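You operate a simulated robot arm through the tools that you are given. There is no shell and no other tool.

You run a simulated two-armed robot. Do the job below in one go: nothing can be reset, and whatever is moved stays where it is left.

## Task
Move the fragile label from the packed glass panel to the top of the panel case.
Fine: lay it on the panel rest while you shut the lid, then stick it down.

It is judged by the outcome, as a careful person would: the job done as asked, and still so three seconds after it is handed in. It fails if anything else is knocked over, pushed out of place, dropped, spilled or broken. Lids that push on must go on centred and level and be pressed home; caps that screw on are set level and turned clockwise until they are tight.

## Robot
Two 7-joint arms with two-finger parallel grippers on one trunk that stands fixed in place. Base frame: the origin is at the foot of the trunk, x ahead of it, y to its left, z up. Lengths are in m, angles in degrees, forces in N, time in s.
The left shoulder is at [0.062, 0.199, 1.129], the right one opposite. With the tool pointing down near the work surface each hand reaches from about 0.1 to 0.68 m from the base axis, measured 20 degrees to its own side. Payload 1.57 kg a hand.
The TCP of each hand is the grasp point between the finger pads, 0.03 m short of the fingertips. In the tool frame z runs along the fingers and y along their closing line. The gripper opens to 0.11 m. The fingers are 0.024 m wide and 0.012 m thick; the gripper's body (0.048 by 0.112 m) begins 0.078 m behind the TCP.
Orientation is told as [roll, pitch, yaw] about the base's x, y, z axes, in that order, counted from this pose: with the fingers straight down and closing along the base's y, the tool's x points along the base's -x, its y along +y and its z along -z.

## Interface
- The arms move only by the tool drive_tool. It takes "left_targets", "right_targets" or both (then of equal length, played together; a hand with none holds still); each is a list of rows, each a list of 7 numbers: the shift along the tool's x, y, z in m, then the turn, a rotation vector about the tool's x, y, z in degrees, then the opening, from 0 (shut) to 1 (fully open). In form: [[x, y, z, rx, ry, rz, gripper], ...]. A call has 1 to 20 rows; each row is the pose to reach, as a shift and turn from the pose commanded when the call began, along the tool's axes at that moment. Each row takes 0.2 s and may step no farther than 0.05 m and 8.6 degrees from the row before; otherwise, or with a gripper value out of range, the whole call is refused. Where a pose cannot be reached the arm comes as near as it can. A force on the tool above 50 N (or 10 N above the force at the start of the call, whichever is more), or a blocked arm, ends the call early, and 0.2 s more pass. Each finger travels about 0.072 m/s and halts on what it meets, pressing with about 34 N; the grip force reading is that of the motor and also rises with nothing between the fingers. The clock runs only during rows and for 0.2 s after the last one: add rows that repeat a pose to give the fingers time. The reply holds the time, the measured pose of the TCP, the force on the tool along the base axes, the opening and the grip force, in the units named above and with some noise, with the torque about the TCP (base axes, N m) and any sound that the robot's microphone picked up.
- Cameras (640 x 400 px; columns grow to the right, rows downward): "scene" is now at [0.0897, 0.0414, 1.7027]; the picture's right is [0.57, -0.82, 0.00], its down [-0.71, -0.49, -0.50] and it looks along [0.41, 0.29, -0.86] (base axes); focal length 354 px, centre (320, 200). "left" rides on the left gripper at [0.07, -0.016, -0.141] in its tool frame; the picture's right is [0.23, 0.97, 0.00], its down [-0.85, 0.20, -0.48] and it looks along [-0.47, 0.11, 0.88] (tool axes); focal length 222 px, centre (320, 200). "right" rides on the right gripper at [0.07, 0.016, -0.141] in its tool frame; the picture's right is [-0.23, 0.97, 0.00], its down [-0.86, -0.20, -0.48] and it looks along [-0.47, -0.11, 0.88] (tool axes); focal length 222 px, centre (320, 200). There is no depth. A picture from a camera that has moved, and an enlarged one, comes with that camera's place and axes in the base frame and with its lens.
- grab_frame(camera): a new picture of that camera. No time passes.
- slide_trunk(by): slides the trunk up (or, below 0, down) by that many m; the arms and the scene camera ride with it, the base frame stays. It gives what a move gives, with no picture.
- turn_head(pan, tilt): turns the head with the scene camera to pan (to the left, within 86 degrees either way) and tilt (down, from -29 to 69), counted from straight ahead of the robot. It gives what a move gives.
- inspect(camera, box): a new picture of the part [left, top, right, bottom] of that camera's present view, enlarged. No time passes.
- finish_job(): hands the job in; it is judged then, once.

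Nothing tells you positions but the pictures and the camera data. Unless the task says otherwise, let go and move clear before handing in.

The tools are called after "Request:" as a command line: name --argument value ..., lists and objects as JSON in quotes. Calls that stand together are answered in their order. drive_tool: Moves the arms, as the interface text tells. Its arguments: {"type":"object","properties":{"left_targets":{"type":"array","items":{"type":"array","items":{"type":"number"}}},"right_targets":{"type":"array","items":{"type":"array","items":{"type":"number"}}}},"required":[]} The other tools are called the same way: slide_trunk (by) slides the trunk up or down; turn_head (pan, tilt) turns the head that bears the scene camera; grab_frame (camera) takes a picture; inspect (camera, box) takes an enlarged picture of a part of a camera's view; finish_job () hands the job in.

At the start:

```text
time: 0.0
left_tool_pos: [0.3595, 0.418, 1.1617]
left_ee_rot: [-0.1, 0.1, 0.0]
left_ft_force: [0.2, 0.2, 0.4]
left_torque: [0.03, -0.01, 0.02]
left_finger_gap: 0.1098
left_grasp_force: 0.1
right_tool_pos: [0.4441, 0.0767, 1.1234]
right_ee_rot: [-0.1, 0.0, -0.1]
right_ft_force: [-0.9, 0.3, -0.6]
right_torque: [-0.02, -0.01, 0.02]
right_finger_gap: 0.1097
right_grasp_force: 0.0
trunk travel left (down, up): [-0.725, 0.265]
head pan, tilt: [34.9, 59.7]
```

scene: 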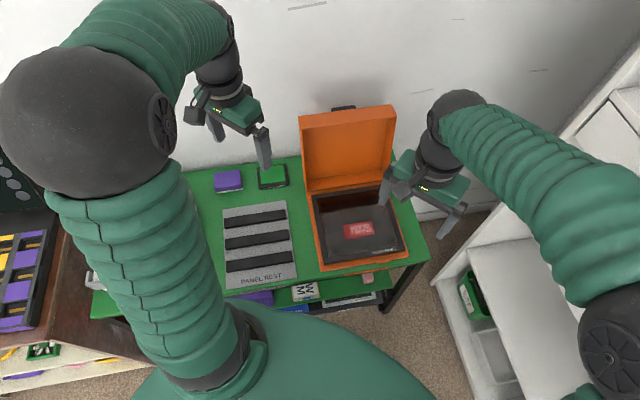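
right: 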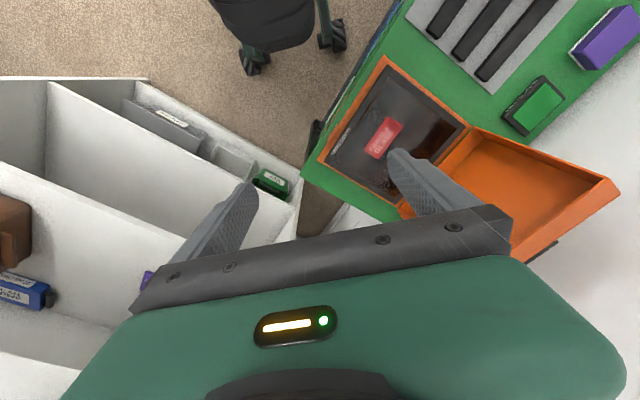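
left: 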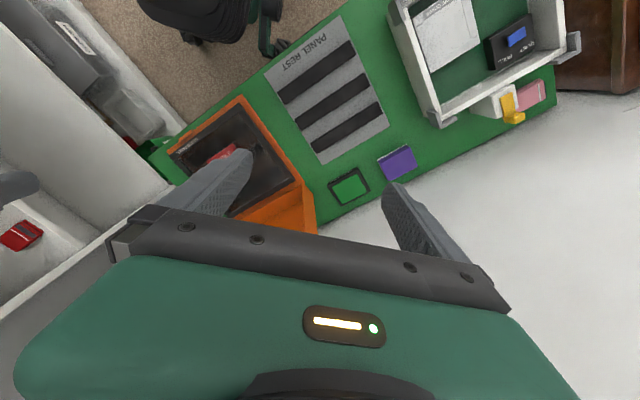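

I see a green bench with an open orange case holding a dark panel with a red label on it, and a grey "PANEL REST" board beside the case. Before moving anything I'll take closer looks.

Request:
inspect --camera "scene" --box '[280, 90, 440, 290]'

Request:
inspect --camera "scene" --box '[190, 140, 440, 300]'

Request:
inspect --camera "right" --box '[300, 0, 640, 260]'

Request:
inspect --camera "left" --box '[120, 0, 440, 240]'

```text
2.00 times, centred on (360, 190) of scene
camera zoom: at [0.0897, 0.0414, 1.7027], right [0.57, -0.82, 0.0], down [-0.71, -0.49, -0.5], along [0.41, 0.29, -0.86], focal length 709 px, centre (240, 220)
```

zoom: 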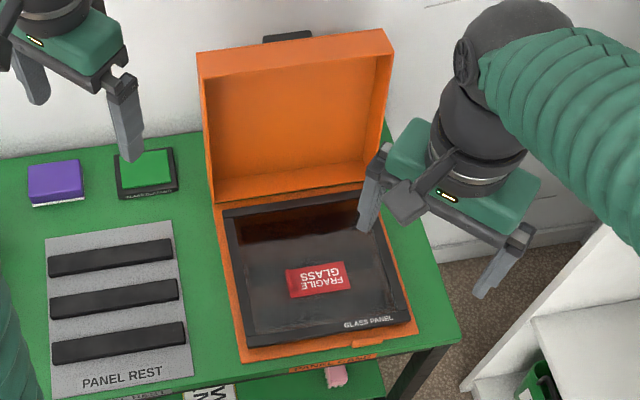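

```text
2.50 times, centred on (315, 220) of scene
camera zoom: at [0.0897, 0.0414, 1.7027], right [0.57, -0.82, 0.0], down [-0.71, -0.49, -0.5], along [0.41, 0.29, -0.86], focal length 886 px, centre (332, 150)
```

zoom: 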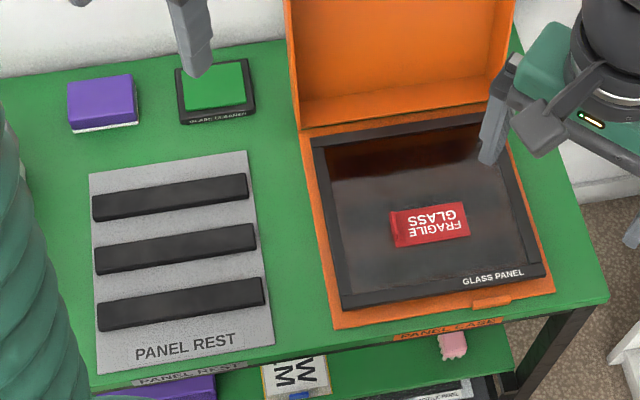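

```text
1.54 times, centred on (470, 130) of right
camera zoom: at [0.374, 0.0921, 1.2652], right [0.23, 0.97, 0.0], down [0.86, -0.2, 0.48], along [0.47, -0.11, -0.88], focal length 342 px, centre (89, 308)
```

zoom: 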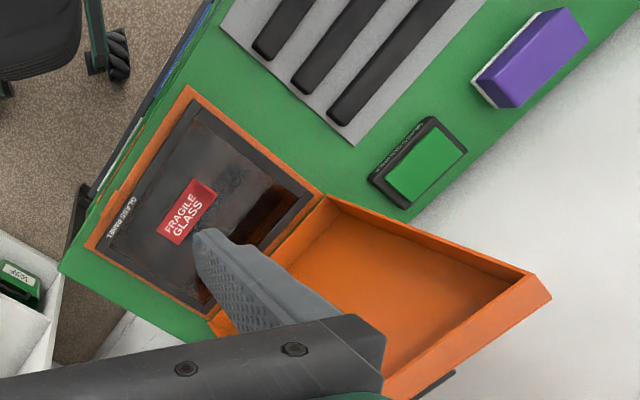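

```text
1.67 times, centred on (280, 120) of left
camera zoom: at [0.2895, 0.4018, 1.3039], right [-0.23, 0.97, 0.0], down [0.86, 0.2, 0.48], along [0.47, 0.11, -0.88], focal length 370 px, centre (387, 333)
```

zoom: 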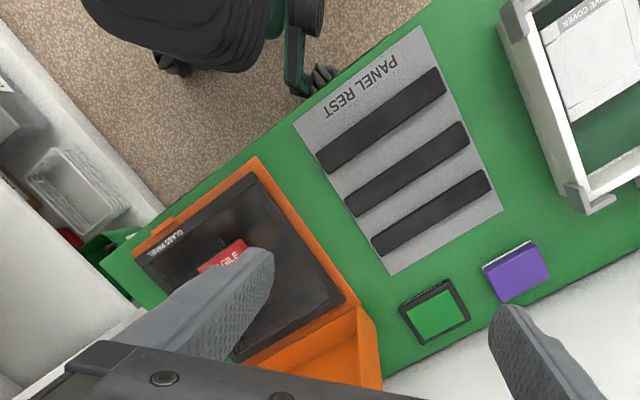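

The bench is turned about 45° to me, with its top near z≈0.72. I'll zoom in on the label, the case's front lip and the lid before planning any grips.

Request:
inspect --camera "scene" --box '[335, 210, 385, 245]'

Request:
inspect --camera "scene" --box '[300, 180, 420, 280]'

Request:
inspect --camera "scene" --box '[290, 90, 410, 200]'

Request:
inspect --camera "right" --box '[310, 50, 470, 210]'

Request:
inspect --camera "right" --box '[360, 110, 410, 170]'

```text
11.43 times, centred on (360, 228) of scene
camera zoom: at [0.0897, 0.0414, 1.7027], right [0.57, -0.82, 0.0], down [-0.71, -0.49, -0.5], along [0.41, 0.29, -0.86], focal length 4050 px, centre (-137, -114)
```

zoom: 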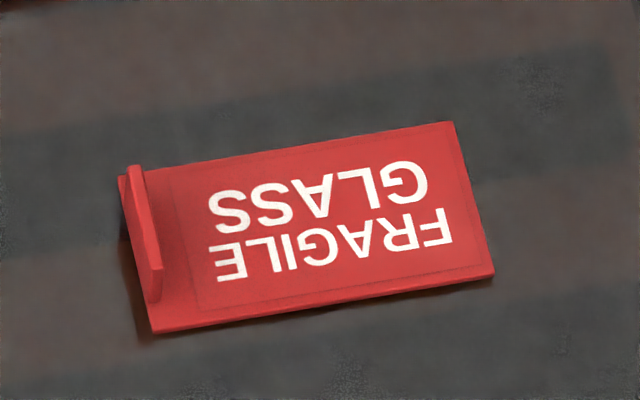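

```text
4.00 times, centred on (360, 230) of scene
camera zoom: at [0.0897, 0.0414, 1.7027], right [0.57, -0.82, 0.0], down [-0.71, -0.49, -0.5], along [0.41, 0.29, -0.86], focal length 1417 px, centre (160, 80)
```

zoom: 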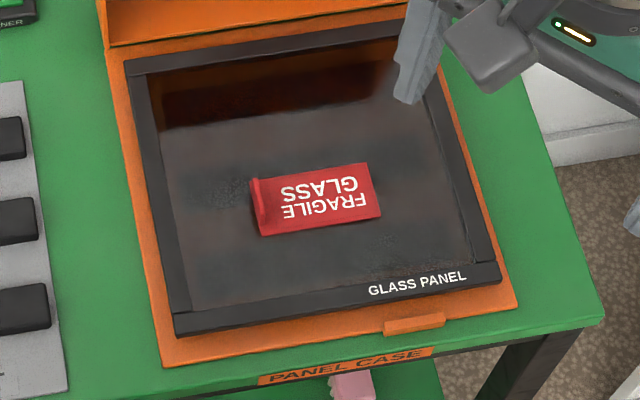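

```text
3.64 times, centred on (350, 145) of scene
camera zoom: at [0.0897, 0.0414, 1.7027], right [0.57, -0.82, 0.0], down [-0.71, -0.49, -0.5], along [0.41, 0.29, -0.86], focal length 1289 px, centre (211, 400)
```

zoom: 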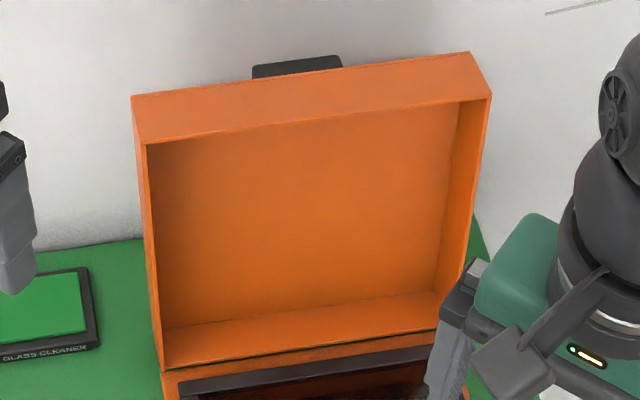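

```text
2.50 times, centred on (390, 130) of right
camera zoom: at [0.374, 0.0921, 1.2652], right [0.23, 0.97, 0.0], down [0.86, -0.2, 0.48], along [0.47, -0.11, -0.88], focal length 555 px, centre (145, 375)
```

zoom: 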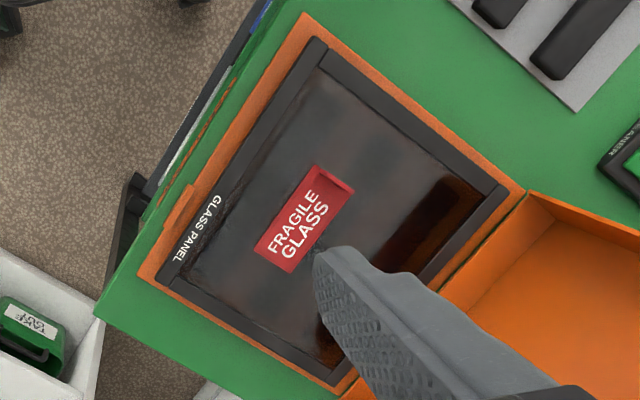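

```text
6.67 times, centred on (385, 140) of right
camera zoom: at [0.374, 0.0921, 1.2652], right [0.23, 0.97, 0.0], down [0.86, -0.2, 0.48], along [0.47, -0.11, -0.88], focal length 1481 px, centre (-113, 600)
```

zoom: 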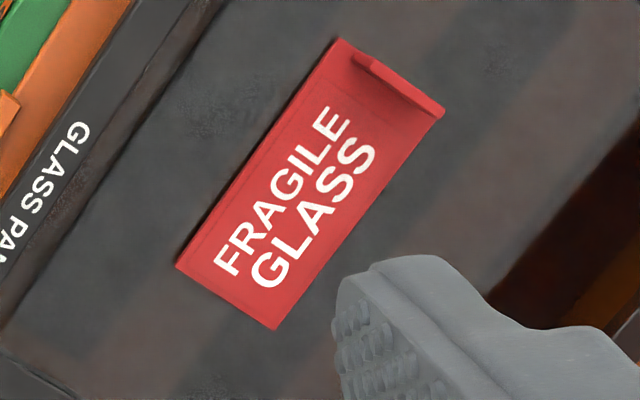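

The label is a thin red plate, about 0.09 × 0.045 m and square with the bench. It is centred near (0.518, 0.203, 0.77) and has an upright tab on its left end. I'll move the right hand off to the side, since it hangs over the case, and then look again.

Request:
drive_tool --right_targets '[[0.005, -0.03, 0, 0, 0, 0, 1], [0.01, -0.06, 0, 0, 0, 0, 1], [0.015, -0.09, 0, 0, 0, 0, 1], [0.02, -0.12, 0, 0, 0, 0, 1], [0.025, -0.15, 0, 0, 0, 0, 1], [0.03, -0.18, 0, 0, 0, 0, 1], [0.035, -0.21, 0, 0, 0, 0, 1], [0.04, -0.25, 0, 0, 0, 0, 1]]'

```text
time: 1.8
left_tool_pos: [0.3578, 0.4161, 1.1631]
left_ee_rot: [0.1, 0.0, 0.0]
left_ft_force: [0.3, -1.2, 0.5]
left_torque: [0.0, 0.02, 0.0]
left_finger_gap: 0.1097
left_grasp_force: 0.0
right_tool_pos: [0.4012, -0.1768, 1.1246]
right_ee_rot: [0.0, -0.1, -0.1]
right_ft_force: [0.1, -1.0, 0.1]
right_torque: [-0.01, 0.01, -0.04]
right_finger_gap: 0.1101
right_grasp_force: 0.0
trunk travel left (down, up): [-0.725, 0.265]
head pan, tilt: [34.9, 59.7]
```

Request:
grab_frame --camera "scene"

Request:
inspect --camera "scene" --box '[290, 90, 430, 280]'

Request:
grab_frame --camera "right"

```text
taken
camera scene: at [0.0884, 0.0383, 1.7029], right [0.57, -0.82, 0.0], down [-0.71, -0.49, -0.5], along [0.41, 0.29, -0.86], focal length 354 px, centre (320, 200)
```

scene: 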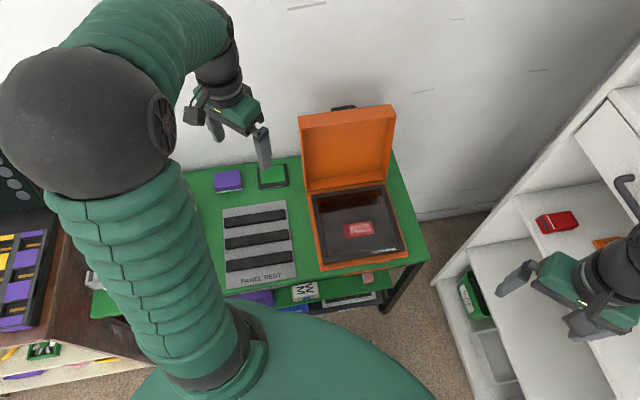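

```text
2.11 times, centred on (360, 185) of scene
camera zoom: at [0.0884, 0.0383, 1.7029], right [0.57, -0.82, 0.0], down [-0.71, -0.49, -0.5], along [0.41, 0.29, -0.86], focal length 746 px, centre (236, 232)
```

zoom: 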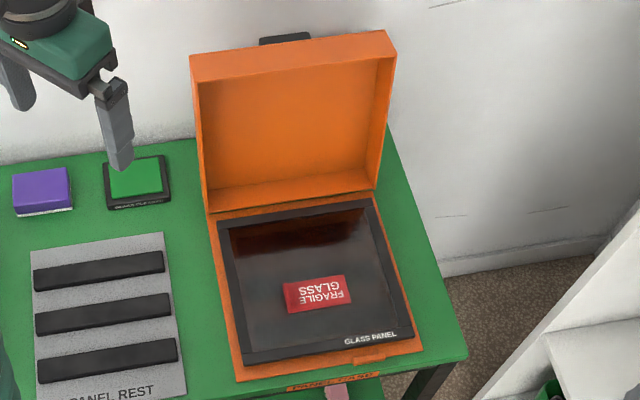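

```text
taken
camera right: at [0.3317, -0.1615, 1.2666], right [0.23, 0.97, 0.0], down [0.85, -0.2, 0.48], along [0.47, -0.11, -0.88], focal length 222 px, centre (320, 200)
```

right: 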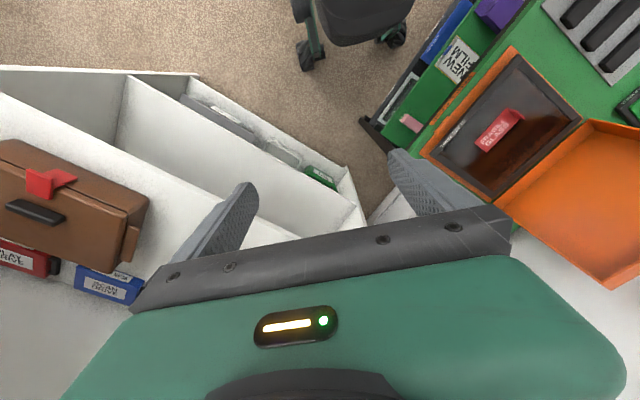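

The lid leans back about 12° past upright, with its hinge along the rear of the case. I'll bring the left hand over the label tab, turned 45° so the fingers close across the tab, and stop high to look again.

Request:
drive_tool --left_targets '[[-0.0165, -0.023, 0.018, 0, 0, -5.6, 1], [-0.033, -0.0465, 0.036, 0, 0, -11.2, 1], [-0.0495, -0.07, 0.054, 0, 0, -16.9, 1], [-0.066, -0.093, 0.072, 0, 0, -22.5, 1], [-0.0825, -0.116, 0.09, 0, 0, -28.1, 1], [-0.099, -0.1395, 0.108, 0, 0, -33.7, 1], [-0.1155, -0.163, 0.126, 0, 0, -39.4, 1], [-0.132, -0.186, 0.143, 0, 0, -45, 1]]'

```text
time: 3.6
left_tool_pos: [0.4909, 0.2294, 1.0193]
left_ee_rot: [0.1, -0.1, 45.1]
left_ft_force: [0.1, -0.9, -0.7]
left_torque: [0.02, 0.02, 0.0]
left_finger_gap: 0.11
left_grasp_force: 0.0
right_tool_pos: [0.4035, -0.1775, 1.1237]
right_ee_rot: [0.1, 0.1, 0.0]
right_ft_force: [-0.6, 0.0, -0.3]
right_torque: [0.04, -0.02, -0.01]
right_finger_gap: 0.1103
right_grasp_force: 0.1
trunk travel left (down, up): [-0.725, 0.265]
head pan, tilt: [34.9, 59.7]
```

Request:
grab_frame --camera "left"

Request:
grab_frame --camera "scene"

```text
taken
camera left: at [0.4531, 0.1679, 1.1609], right [-0.85, 0.53, 0.0], down [0.46, 0.75, 0.48], along [0.25, 0.41, -0.88], focal length 222 px, centre (320, 200)
```

left: 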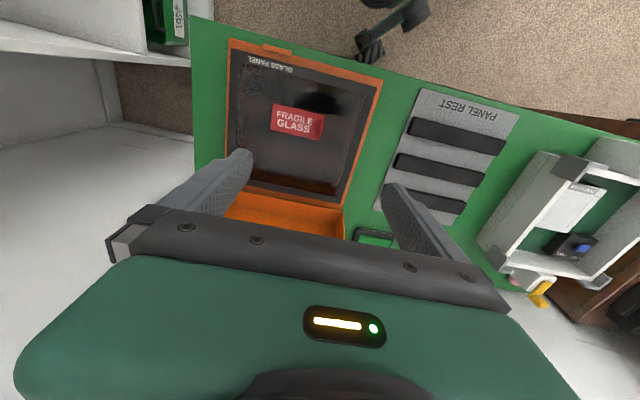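

```text
taken
camera scene: at [0.092, 0.0376, 1.7027], right [0.57, -0.82, 0.0], down [-0.71, -0.49, -0.5], along [0.41, 0.29, -0.86], focal length 354 px, centre (320, 200)
```

scene: 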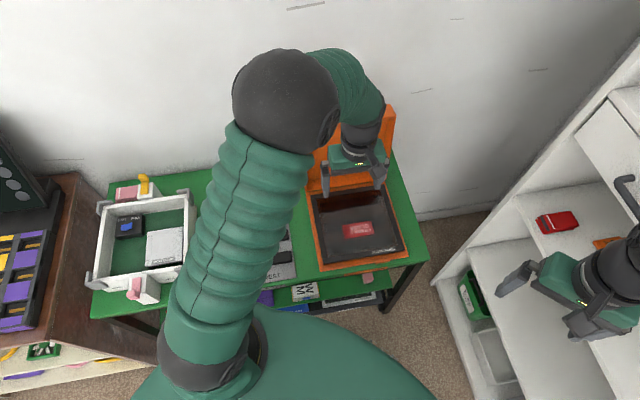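

I'm now above the label. I'll zoom the wrist camera on it to fix the tab's exact position and height.

Request:
inspect --camera "left" --box '[260, 90, 340, 150]'

Request:
inspect --camera "left" --box '[200, 20, 400, 250]'

Request:
inspect --camera "right" --box '[420, 40, 640, 290]'

Request:
inspect --camera "right" --box '[470, 100, 530, 160]'

Request:
inspect --camera "scene" --box '[335, 210, 385, 245]'

```text
6.67 times, centred on (300, 120) of left
camera zoom: at [0.4531, 0.1679, 1.1609], right [-0.85, 0.53, 0.0], down [0.46, 0.75, 0.48], along [0.25, 0.41, -0.88], focal length 1481 px, centre (453, 733)
```

zoom: 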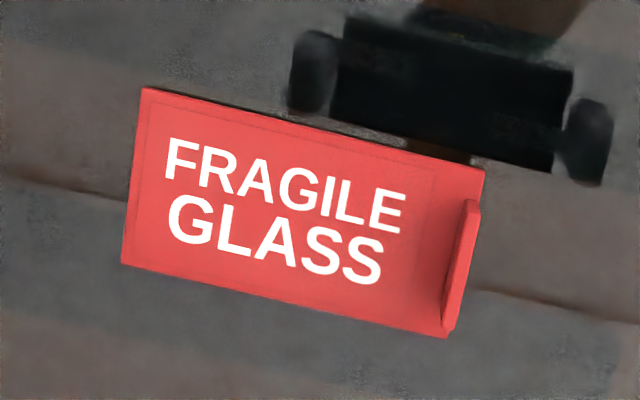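

```text
1.74 times, centred on (300, 135) of left
camera zoom: at [0.4531, 0.1679, 1.1609], right [-0.85, 0.53, 0.0], down [0.46, 0.75, 0.48], along [0.25, 0.41, -0.88], focal length 386 px, centre (355, 313)
```

zoom: 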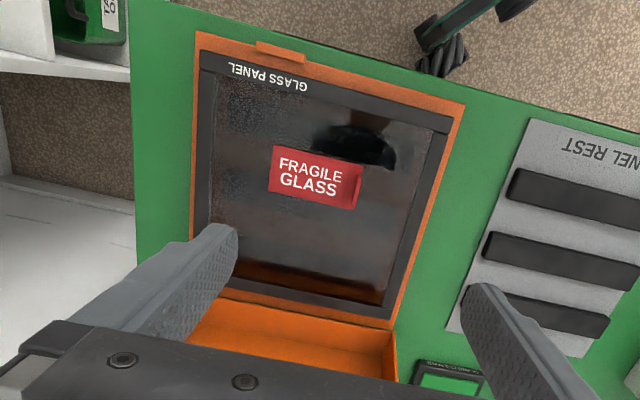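

```text
1.60 times, centred on (530, 165) of right
camera zoom: at [0.3337, -0.1617, 1.266], right [0.23, 0.97, 0.0], down [0.86, -0.2, 0.48], along [0.47, -0.11, -0.88], focal length 355 px, centre (-16, 256)
```

zoom: 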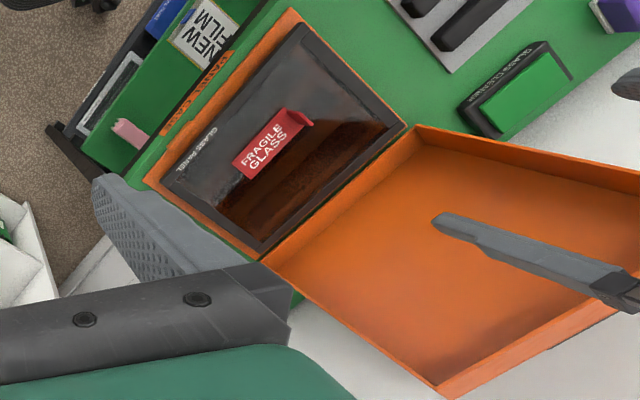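

```text
6.67 times, centred on (500, 130) of right
camera zoom: at [0.3337, -0.1617, 1.266], right [0.23, 0.97, 0.0], down [0.86, -0.2, 0.48], along [0.47, -0.11, -0.88], focal length 1481 px, centre (-880, 667)
```

zoom: 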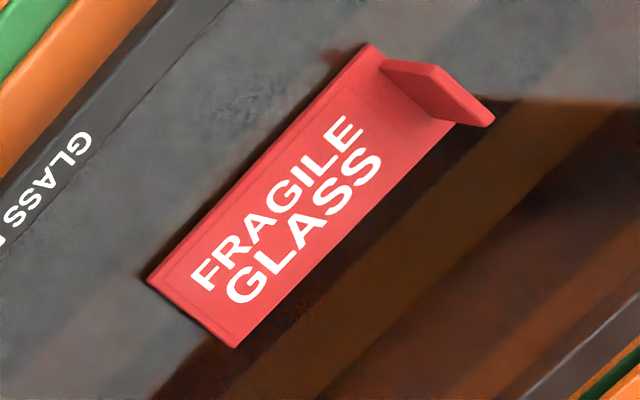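

```text
11.43 times, centred on (360, 228) of scene
camera zoom: at [0.092, 0.0376, 1.7027], right [0.57, -0.82, 0.0], down [-0.71, -0.49, -0.5], along [0.41, 0.29, -0.86], focal length 4050 px, centre (-137, -114)
```

zoom: 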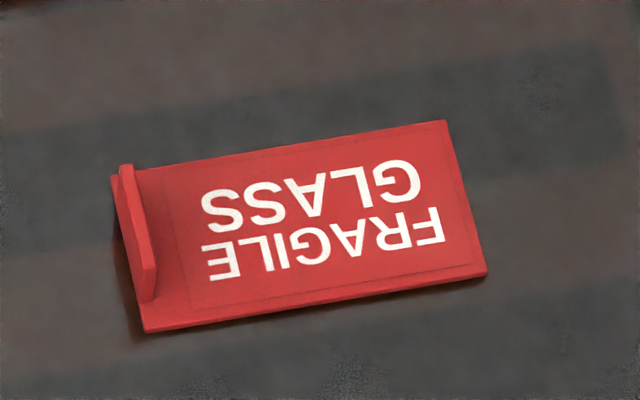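

The left and scene views agree on the label centre at about (0.520, 0.202, 0.765), which puts the tab at about (0.492, 0.230). I'll come down partway with the fingers narrowed, well above the tab, and re-measure from close up.

Request:
drive_tool --left_targets '[[-0.0003, 0, 0.03, 0, 0, 0, 0.8], [-0.0006, 0, 0.06, 0, 0, 0, 0.6], [-0.001, 0, 0.09, 0, 0, 0, 0.4], [-0.0013, 0, 0.12, 0, 0, 0, 0.4], [-0.0016, 0, 0.15, 0, 0, 0, 0.4], [-0.0016, 0, 0.165, 0, 0, 0, 0.4]]'

Request:
grab_frame --camera "left"

Request:
inspect --camera "left" --box '[240, 90, 400, 200]'

Request:
inspect --camera "right" --box '[470, 80, 550, 160]'

Request:
inspect --camera "scene" --box '[310, 160, 410, 270]'

```text
time: 5.0
left_tool_pos: [0.4919, 0.2323, 0.8535]
left_ee_rot: [0.0, 0.0, 45.0]
left_ft_force: [0.7, 0.4, -0.1]
left_torque: [0.0, 0.01, 0.02]
left_finger_gap: 0.044
left_grasp_force: 0.1
right_tool_pos: [0.4019, -0.1755, 1.1251]
right_ee_rot: [-0.1, 0.0, 0.0]
right_ft_force: [-0.9, 0.0, -1.1]
right_torque: [0.05, -0.02, 0.03]
right_finger_gap: 0.1103
right_grasp_force: 0.1
trunk travel left (down, up): [-0.725, 0.265]
head pan, tilt: [34.9, 59.7]
```

```text
taken
camera left: at [0.4526, 0.1705, 0.9961], right [-0.85, 0.53, 0.0], down [0.46, 0.75, 0.48], along [0.25, 0.41, -0.88], focal length 222 px, centre (320, 200)
```

left: 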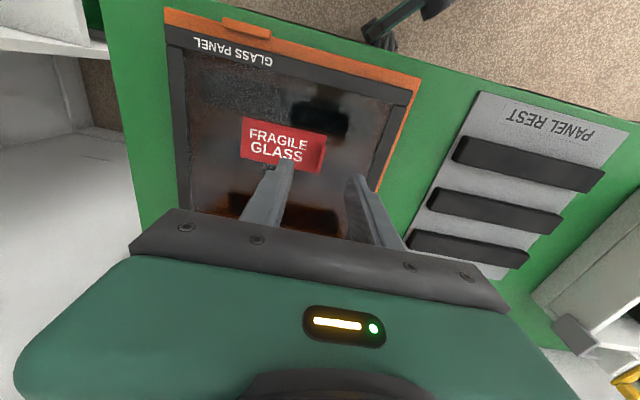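

```text
3.64 times, centred on (320, 145) of left
camera zoom: at [0.4526, 0.1705, 0.9961], right [-0.85, 0.53, 0.0], down [0.46, 0.75, 0.48], along [0.25, 0.41, -0.88], focal length 808 px, centre (320, 400)
```

zoom: 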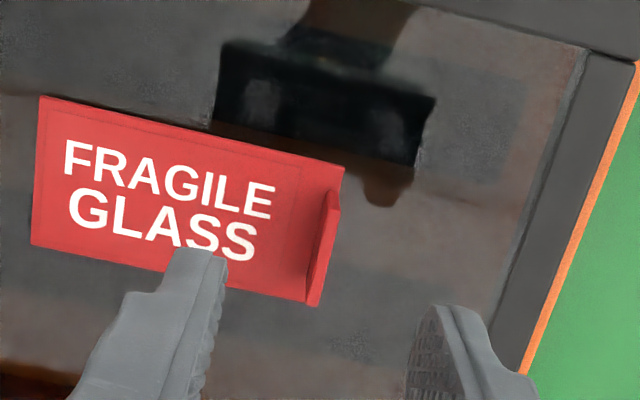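

```text
5.00 times, centred on (510, 120) of right
camera zoom: at [0.3323, -0.1605, 1.2666], right [0.23, 0.97, 0.0], down [0.85, -0.2, 0.48], along [0.47, -0.11, -0.88], focal length 1111 px, centre (-630, 600)
```

zoom: 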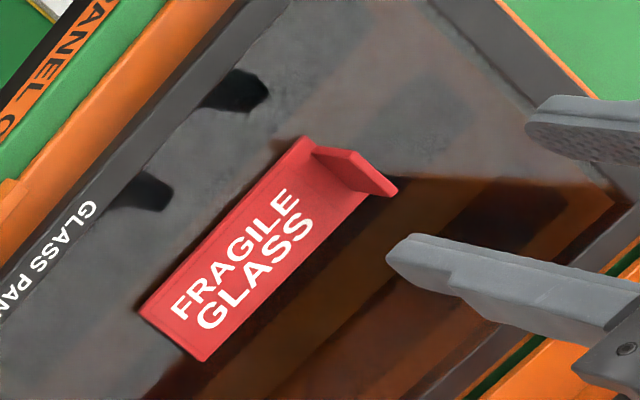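

```text
3.64 times, centred on (360, 215) of scene
camera zoom: at [0.0905, 0.0393, 1.7028], right [0.57, -0.82, 0.0], down [-0.71, -0.49, -0.5], along [0.41, 0.29, -0.86], focal length 1289 px, centre (174, 146)
```

zoom: 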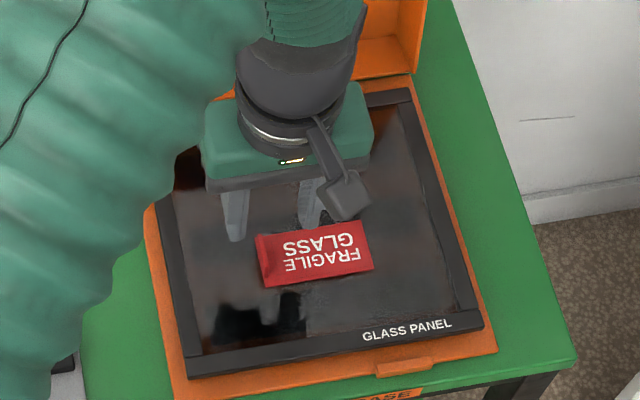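

The finger reflections in the glass put the glass surface at z≈0.753, and the tab sits within about 2 mm of the grasp line. I'll lower to just around the tab top and check again.

Request:
drive_tool --left_targets '[[0, 0, 0.02, 0, 0, 0, 0.36], [0, 0, 0.04, 0, 0, 0, 0.32], [0, 0, 0.052, 0, 0, 0, 0.3]]'

Request:
inspect --camera "left" --box '[240, 90, 400, 200]'

Request:
inspect --camera "right" --box '[480, 90, 560, 150]'

Request:
inspect --camera "scene" --box '[325, 195, 395, 250]'

```text
time: 5.8
left_tool_pos: [0.4922, 0.2323, 0.8013]
left_ee_rot: [-0.1, 0.1, 44.9]
left_ft_force: [-0.1, 0.4, -0.5]
left_torque: [0.02, 0.0, -0.02]
left_finger_gap: 0.033
left_grasp_force: 0.1
right_tool_pos: [0.4014, -0.1752, 1.1256]
right_ee_rot: [0.1, -0.1, 0.0]
right_ft_force: [-0.4, 0.4, 0.0]
right_torque: [0.04, 0.06, 0.02]
right_finger_gap: 0.1099
right_grasp_force: 0.1
trunk travel left (down, up): [-0.725, 0.265]
head pan, tilt: [34.9, 59.7]
```

```text
3.64 times, centred on (320, 145) of left
camera zoom: at [0.4542, 0.1711, 0.9441], right [-0.85, 0.53, 0.0], down [0.46, 0.75, 0.48], along [0.25, 0.41, -0.88], focal length 808 px, centre (320, 400)
```

zoom: 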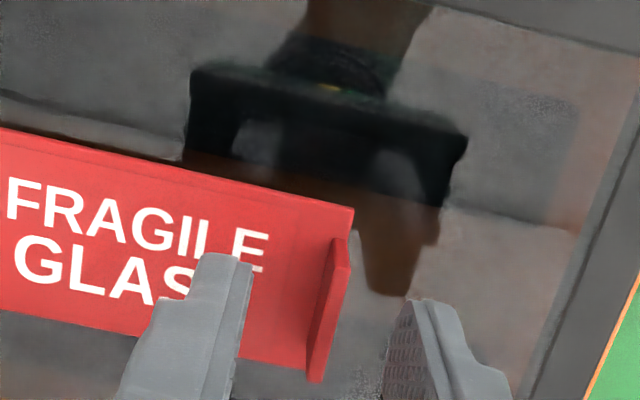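

```text
6.67 times, centred on (520, 120) of right
camera zoom: at [0.3323, -0.1605, 1.2666], right [0.23, 0.97, 0.0], down [0.85, -0.2, 0.48], along [0.47, -0.11, -0.88], focal length 1481 px, centre (-1013, 733)
```

zoom: 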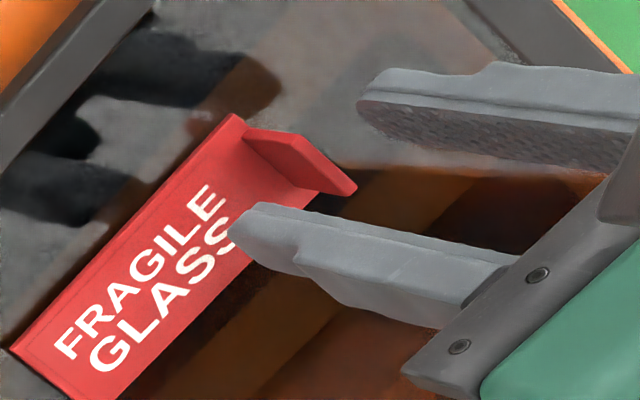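

```text
7.27 times, centred on (360, 222) of scene
camera zoom: at [0.0904, 0.0393, 1.7028], right [0.57, -0.82, 0.0], down [-0.71, -0.49, -0.5], along [0.41, 0.29, -0.86], focal length 2577 px, centre (29, 36)
```

zoom: 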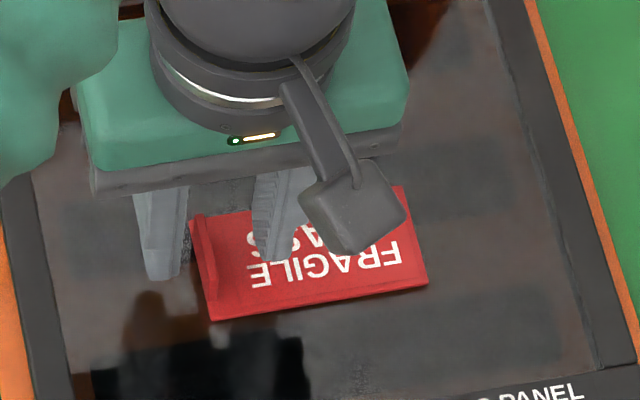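

The fingers straddle the tab nicely, with fingertips about 14 mm above the label. I'll shift 4 mm back toward me to centre on the tab, drop another 11 mm, and close.

Request:
drive_tool --left_targets '[[0.004, 0, 0.004, 0, 0, 0, 0.3], [0.004, 0, 0.0115, 0, 0, 0, 0.3], [0.004, 0, 0.0115, 0, 0, 0, 0.3]]'

Request:
inspect --camera "left" --box '[240, 90, 400, 200]'

Request:
inspect --camera "right" --box '[480, 90, 560, 150]'

```text
time: 6.6
left_tool_pos: [0.4896, 0.23, 0.7903]
left_ee_rot: [0.0, -0.1, 44.9]
left_ft_force: [-0.2, 0.5, -0.2]
left_torque: [0.01, 0.03, -0.02]
left_finger_gap: 0.0331
left_grasp_force: 0.1
right_tool_pos: [0.4021, -0.1766, 1.126]
right_ee_rot: [0.1, 0.0, 0.1]
right_ft_force: [-0.3, -0.1, -0.2]
right_torque: [0.0, 0.0, 0.04]
right_finger_gap: 0.1103
right_grasp_force: 0.0
trunk travel left (down, up): [-0.725, 0.265]
head pan, tilt: [34.9, 59.7]
```

```text
3.64 times, centred on (320, 145) of left
camera zoom: at [0.4513, 0.1681, 0.9327], right [-0.85, 0.53, 0.0], down [0.46, 0.75, 0.48], along [0.25, 0.41, -0.88], focal length 808 px, centre (320, 400)
```

zoom: 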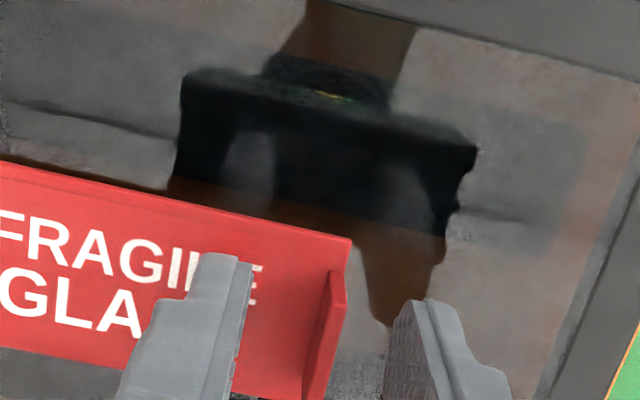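

```text
6.67 times, centred on (520, 120) of right
camera zoom: at [0.3324, -0.1607, 1.2665], right [0.23, 0.97, 0.0], down [0.85, -0.2, 0.48], along [0.47, -0.11, -0.88], focal length 1481 px, centre (-1013, 733)
```

zoom: 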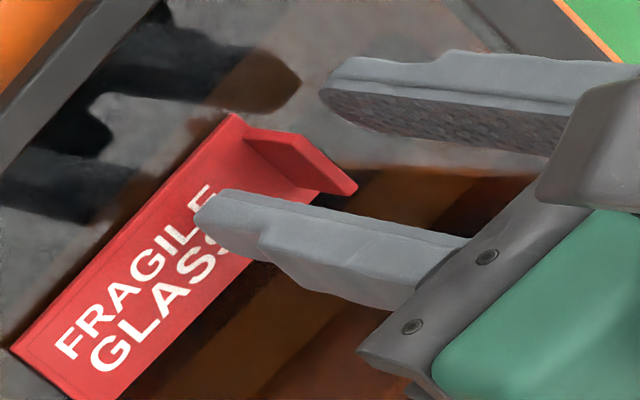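

The fingertips are about 4 mm above the glass with the tab between them, so I'll close on the tab.

Request:
drive_tool --left_targets '[[0, 0, 0, 0, 0, 0, 0.2], [0, 0, 0, 0, 0, 0, 0.1], [0, 0, 0, 0, 0, 0, 0.04], [0, 0, 0, 0, 0, 0, 0], [0, 0, 0, 0, 0, 0, 0]]'

Request:
inspect --camera "left" --box '[240, 90, 400, 200]'

Request:
inspect --camera "right" --box '[480, 90, 560, 150]'

```text
time: 7.8
left_tool_pos: [0.4883, 0.231, 0.7901]
left_ee_rot: [0.1, 0.0, 45.0]
left_ft_force: [-4.9, 4.6, 0.3]
left_torque: [0.18, 0.17, -0.02]
left_finger_gap: 0.0026
left_grasp_force: 24.0
right_tool_pos: [0.402, -0.1743, 1.1255]
right_ee_rot: [0.0, 0.1, 0.0]
right_ft_force: [-0.6, 0.2, 0.0]
right_torque: [-0.04, 0.03, 0.0]
right_finger_gap: 0.1102
right_grasp_force: 0.0
trunk travel left (down, up): [-0.725, 0.265]
head pan, tilt: [34.9, 59.7]
```

```text
3.64 times, centred on (320, 145) of left
camera zoom: at [0.4504, 0.1693, 0.9328], right [-0.85, 0.53, 0.0], down [0.46, 0.75, 0.48], along [0.25, 0.41, -0.88], focal length 808 px, centre (320, 400)
```

zoom: 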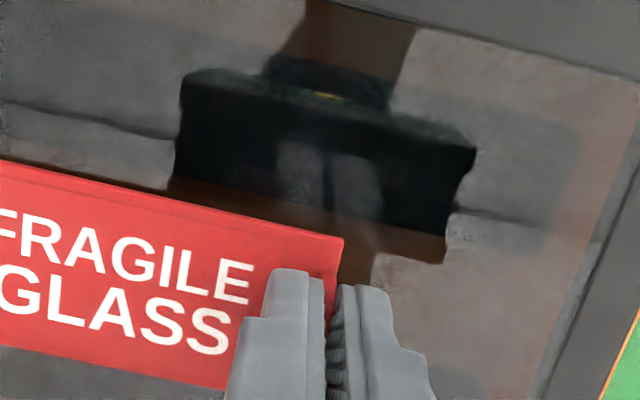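

```text
6.67 times, centred on (520, 120) of right
camera zoom: at [0.3317, -0.1596, 1.2669], right [0.23, 0.97, 0.0], down [0.85, -0.2, 0.48], along [0.47, -0.11, -0.88], focal length 1481 px, centre (-1013, 733)
```

zoom: 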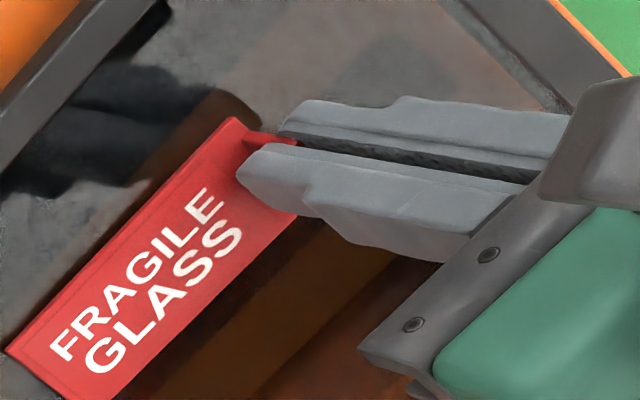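

The tab is gripped, with a 2.6 mm gap under load. I'll lift slowly and check that only the label comes up, not the panel.

Request:
drive_tool --left_targets '[[0, 0, -0.002, 0, 0, 0, 0], [0, 0, -0.004, 0, 0, 0, 0], [0, 0, -0.006, 0, 0, 0, 0], [0, 0, -0.009, 0, 0, 0, 0], [0, 0, -0.012, 0, 0, 0, 0], [0, 0, -0.016, 0, 0, 0, 0], [0, 0, -0.02, 0, 0, 0, 0]]'

Request:
inspect --camera "left" --box '[200, 20, 400, 200]'

Request:
inspect --camera "right" --box '[440, 50, 600, 170]'

```text
time: 9.4
left_tool_pos: [0.4881, 0.2279, 0.8116]
left_ee_rot: [0.0, 0.0, 45.1]
left_ft_force: [0.6, -0.5, -0.4]
left_torque: [0.0, -0.01, 0.03]
left_finger_gap: 0.0026
left_grasp_force: 23.6
right_tool_pos: [0.4021, -0.1765, 1.1249]
right_ee_rot: [0.0, 0.0, 0.0]
right_ft_force: [-0.6, 0.7, -0.6]
right_torque: [-0.02, 0.0, -0.03]
right_finger_gap: 0.11
right_grasp_force: 0.1
trunk travel left (down, up): [-0.725, 0.265]
head pan, tilt: [34.9, 59.7]
```

```text
2.22 times, centred on (300, 110) of left
camera zoom: at [0.4503, 0.1671, 0.9536], right [-0.85, 0.53, 0.0], down [0.46, 0.75, 0.48], along [0.25, 0.41, -0.88], focal length 494 px, centre (364, 400)
```

zoom: 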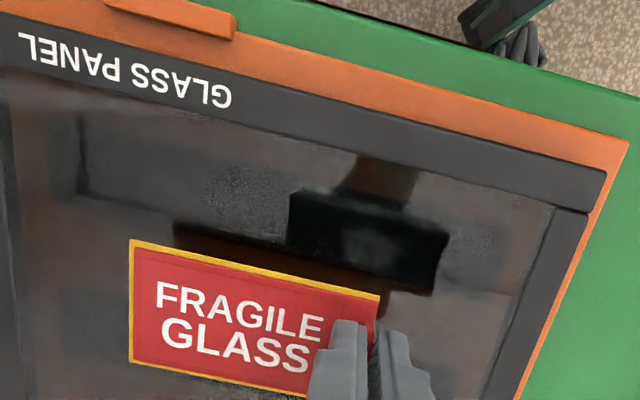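

```text
3.33 times, centred on (520, 110) of right
camera zoom: at [0.3324, -0.1607, 1.2665], right [0.23, 0.97, 0.0], down [0.85, -0.2, 0.48], along [0.47, -0.11, -0.88], focal length 740 px, centre (-347, 500)
```

zoom: 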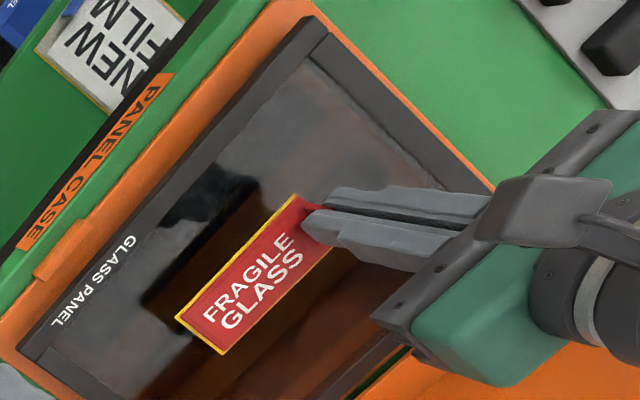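

Only the label came up; its yellow-edged backing shows and the panel stayed put. I'll raise it clear and carry it left over the middle pad of the panel rest, then look before lowering.

Request:
drive_tool --left_targets '[[0, 0, -0.03, 0, 0, 0, 0], [0, 0, -0.06, 0, 0, 0, 0], [0, 0.01, -0.09, 0, 0, 0, 0], [-0.004, 0.045, -0.09, 0, 0, 0, 0], [-0.008, 0.08, -0.09, 0, 0, 0, 0], [-0.013, 0.115, -0.09, 0, 0, 0, 0], [-0.018, 0.15, -0.09, 0, 0, 0, 0], [-0.022, 0.185, -0.09, 0, 0, 0, 0], [-0.027, 0.22, -0.09, 0, 0, 0, 0], [-0.032, 0.255, -0.09, 0, 0, 0, 0], [-0.037, 0.28, -0.09, 0, 0, 0, 0], [-0.037, 0.297, -0.09, 0, 0, 0, 0], [-0.037, 0.297, -0.09, 0, 0, 0, 0]]'

Request:
grab_frame --camera "left"

Request:
grab_frame --camera "scene"

Request:
grab_frame --camera "right"

```text
time: 12.2
left_tool_pos: [0.3047, 0.4662, 0.9]
left_ee_rot: [-0.1, 0.0, 44.9]
left_ft_force: [0.8, -0.1, -0.2]
left_torque: [-0.02, 0.0, 0.01]
left_finger_gap: 0.0023
left_grasp_force: 24.0
right_tool_pos: [0.4009, -0.1755, 1.1246]
right_ee_rot: [0.1, 0.0, 0.0]
right_ft_force: [0.2, 1.2, -0.4]
right_torque: [-0.02, -0.02, -0.02]
right_finger_gap: 0.1102
right_grasp_force: 0.0
trunk travel left (down, up): [-0.725, 0.265]
head pan, tilt: [34.9, 59.7]
```

```text
taken
camera left: at [0.2662, 0.4057, 1.042], right [-0.85, 0.53, 0.0], down [0.46, 0.75, 0.48], along [0.25, 0.41, -0.88], focal length 222 px, centre (320, 200)
```

left: 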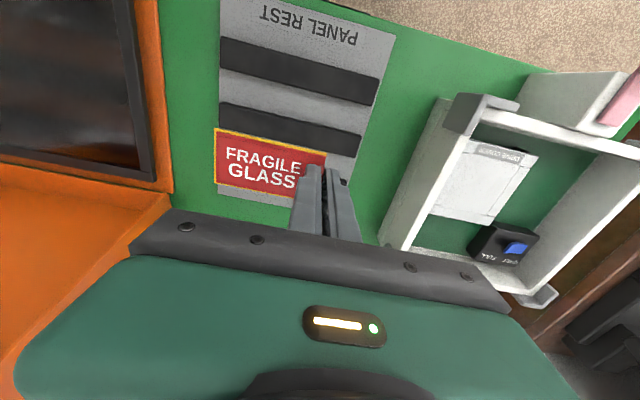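

```text
taken
camera scene: at [0.0895, 0.0408, 1.7027], right [0.57, -0.82, 0.0], down [-0.71, -0.49, -0.5], along [0.41, 0.29, -0.86], focal length 354 px, centre (320, 200)
```

scene: 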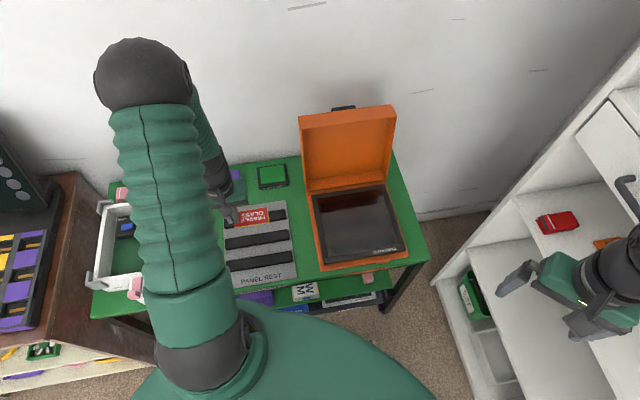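

```text
taken
camera right: at [0.3326, -0.16, 1.2665], right [0.23, 0.97, 0.0], down [0.86, -0.2, 0.48], along [0.47, -0.11, -0.88], focal length 222 px, centre (320, 200)
```

right: 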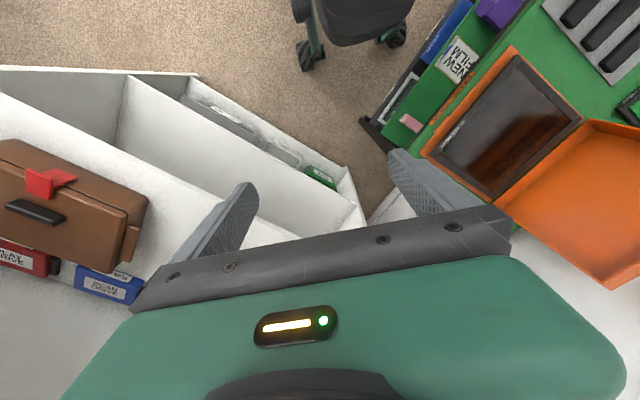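

The label hangs over the middle pad (pad centre about 6 mm nearer me than the label centre). I'll zoom in to estimate pad height before lowering.

Request:
inspect --camera "left" --box '[200, 20, 400, 220]'

Request:
inspect --camera "scene" --box '[205, 180, 305, 280]'

Request:
inspect --camera "right" --box '[520, 0, 640, 100]'

```text
2.00 times, centred on (300, 120) of left
camera zoom: at [0.2662, 0.4057, 1.042], right [-0.85, 0.53, 0.0], down [0.46, 0.75, 0.48], along [0.25, 0.41, -0.88], focal length 444 px, centre (360, 360)
```

zoom: 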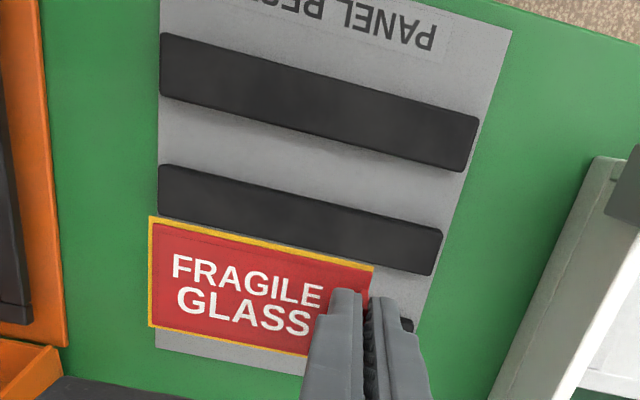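

```text
4.00 times, centred on (255, 230) of scene
camera zoom: at [0.0895, 0.0408, 1.7027], right [0.57, -0.82, 0.0], down [-0.71, -0.49, -0.5], along [0.41, 0.29, -0.86], focal length 1417 px, centre (580, 80)
```

zoom: 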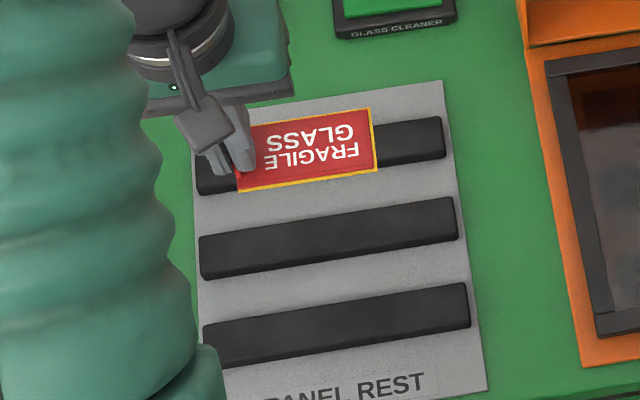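

```text
4.00 times, centred on (580, 50) of right
camera zoom: at [0.3326, -0.16, 1.2665], right [0.23, 0.97, 0.0], down [0.86, -0.2, 0.48], along [0.47, -0.11, -0.88], focal length 888 px, centre (-720, 800)
```

zoom: 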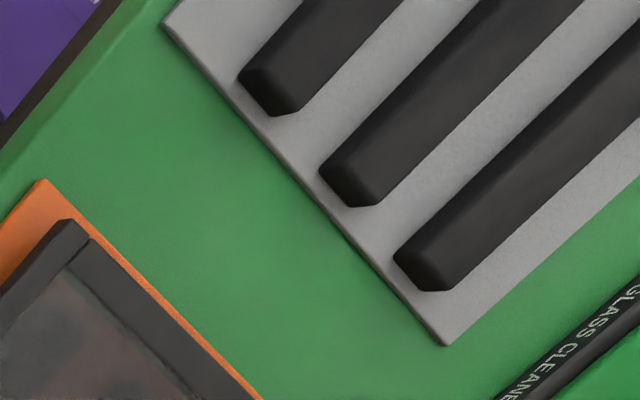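

I'll lower the label in stages toward the middle pad, first to within roughly 2 cm.

Request:
drive_tool --left_targets '[[0.003, 0, 0.025, 0, 0, 0, 0], [0.006, 0, 0.05, 0, 0, 0, 0], [0.006, 0, 0.075, 0, 0, 0, 0], [0.006, 0, 0.095, 0, 0, 0, 0], [0.006, 0, 0.1, 0, 0, 0, 0]]'

Request:
inspect --camera "left" --box '[200, 60, 400, 220]'

Request:
inspect --camera "scene" --box '[205, 190, 305, 280]'

```text
time: 13.4
left_tool_pos: [0.3014, 0.4599, 0.8002]
left_ee_rot: [0.0, 0.0, 45.1]
left_ft_force: [0.6, -0.5, 0.5]
left_torque: [0.02, -0.04, -0.04]
left_finger_gap: 0.0025
left_grasp_force: 23.5
right_tool_pos: [0.4022, -0.1756, 1.1244]
right_ee_rot: [-0.1, 0.0, 0.0]
right_ft_force: [-0.1, 0.3, -1.1]
right_torque: [0.0, -0.02, 0.02]
right_finger_gap: 0.11
right_grasp_force: 0.1
trunk travel left (down, up): [-0.725, 0.265]
head pan, tilt: [34.9, 59.7]
```

```text
2.50 times, centred on (300, 140) of left
camera zoom: at [0.2623, 0.4002, 0.9424], right [-0.85, 0.53, 0.0], down [0.46, 0.75, 0.48], along [0.25, 0.41, -0.88], focal length 555 px, centre (370, 350)
```

zoom: 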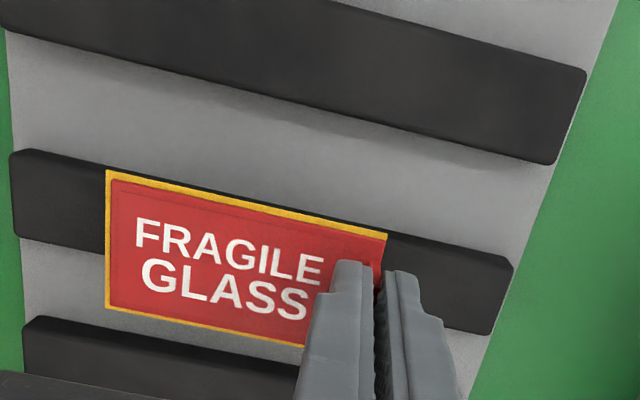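

```text
4.44 times, centred on (255, 235) of scene
camera zoom: at [0.0895, 0.0412, 1.7027], right [0.57, -0.82, 0.0], down [-0.71, -0.49, -0.5], along [0.41, 0.29, -0.86], focal length 1575 px, centre (609, 44)
```

zoom: 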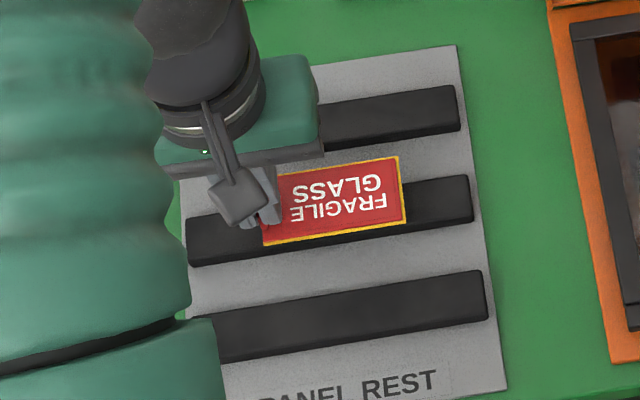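

The label is now centred over the middle pad. I'll go down 16 mm, then creep until I feel light contact.

Request:
drive_tool --left_targets '[[0, 0, 0.008, 0, 0, 0, 0], [0, 0, 0.016, 0, 0, 0, 0]]'

Request:
inspect --camera "left" --box '[200, 60, 400, 220]'

Request:
inspect --camera "scene" --box '[225, 200, 305, 260]'

```text
time: 14.0
left_tool_pos: [0.3022, 0.4608, 0.7835]
left_ee_rot: [0.0, 0.0, 45.0]
left_ft_force: [0.7, -1.0, 0.9]
left_torque: [0.01, -0.01, 0.02]
left_finger_gap: 0.0024
left_grasp_force: 23.7
right_tool_pos: [0.4026, -0.1749, 1.1256]
right_ee_rot: [0.0, 0.1, 0.0]
right_ft_force: [-0.4, 0.3, -1.2]
right_torque: [0.0, -0.01, 0.02]
right_finger_gap: 0.1098
right_grasp_force: 0.1
trunk travel left (down, up): [-0.725, 0.265]
head pan, tilt: [34.9, 59.7]
```

```text
2.50 times, centred on (300, 140) of left
camera zoom: at [0.2624, 0.4003, 0.9264], right [-0.85, 0.53, 0.0], down [0.46, 0.75, 0.48], along [0.25, 0.41, -0.88], focal length 555 px, centre (370, 350)
```

zoom: 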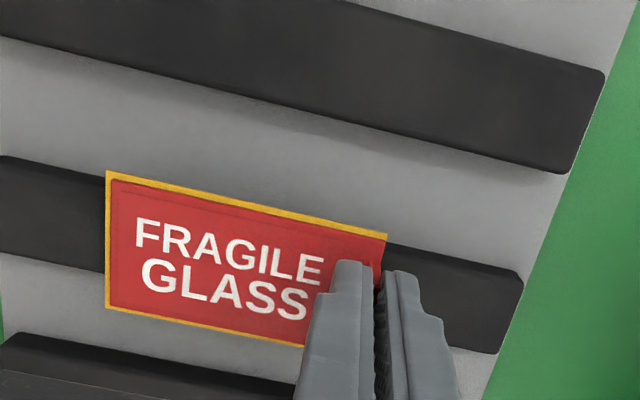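

```text
6.67 times, centred on (265, 230) of scene
camera zoom: at [0.0898, 0.0414, 1.7027], right [0.57, -0.82, 0.0], down [-0.71, -0.49, -0.5], along [0.41, 0.29, -0.86], focal length 2362 px, centre (687, 0)
```

zoom: 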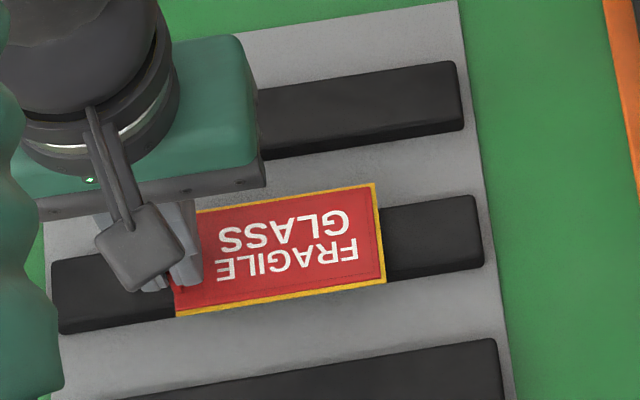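

No contact yet. I'll creep down 6 mm more and read the force.

Request:
drive_tool --left_targets '[[0, 0, 0.003, 0, 0, 0, 0], [0, 0, 0.006, 0, 0, 0, 0]]'

Request:
inspect --camera "left" --box '[200, 60, 400, 220]'

```text
time: 14.6
left_tool_pos: [0.3016, 0.462, 0.7795]
left_ee_rot: [0.0, -0.1, 44.9]
left_ft_force: [0.9, 0.8, 5.6]
left_torque: [0.01, 0.0, -0.02]
left_finger_gap: 0.0023
left_grasp_force: 23.4
right_tool_pos: [0.4018, -0.1767, 1.1251]
right_ee_rot: [-0.1, -0.1, 0.0]
right_ft_force: [-0.3, -0.1, 0.1]
right_torque: [0.02, -0.01, -0.03]
right_finger_gap: 0.11
right_grasp_force: 0.1
trunk travel left (down, up): [-0.725, 0.265]
head pan, tilt: [34.9, 59.7]
```

```text
2.50 times, centred on (300, 140) of left
camera zoom: at [0.2618, 0.3999, 0.9212], right [-0.85, 0.53, 0.0], down [0.46, 0.74, 0.48], along [0.25, 0.41, -0.88], focal length 555 px, centre (370, 350)
```

zoom: 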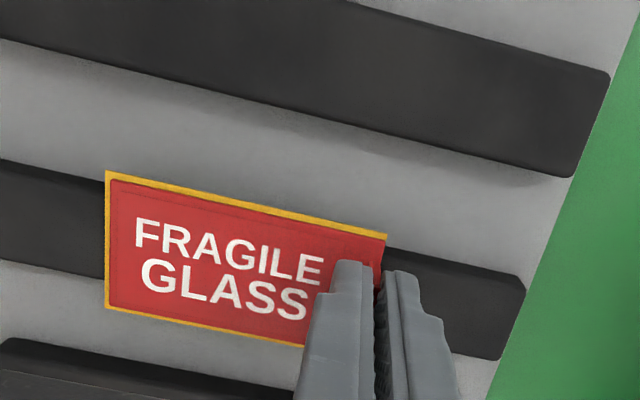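

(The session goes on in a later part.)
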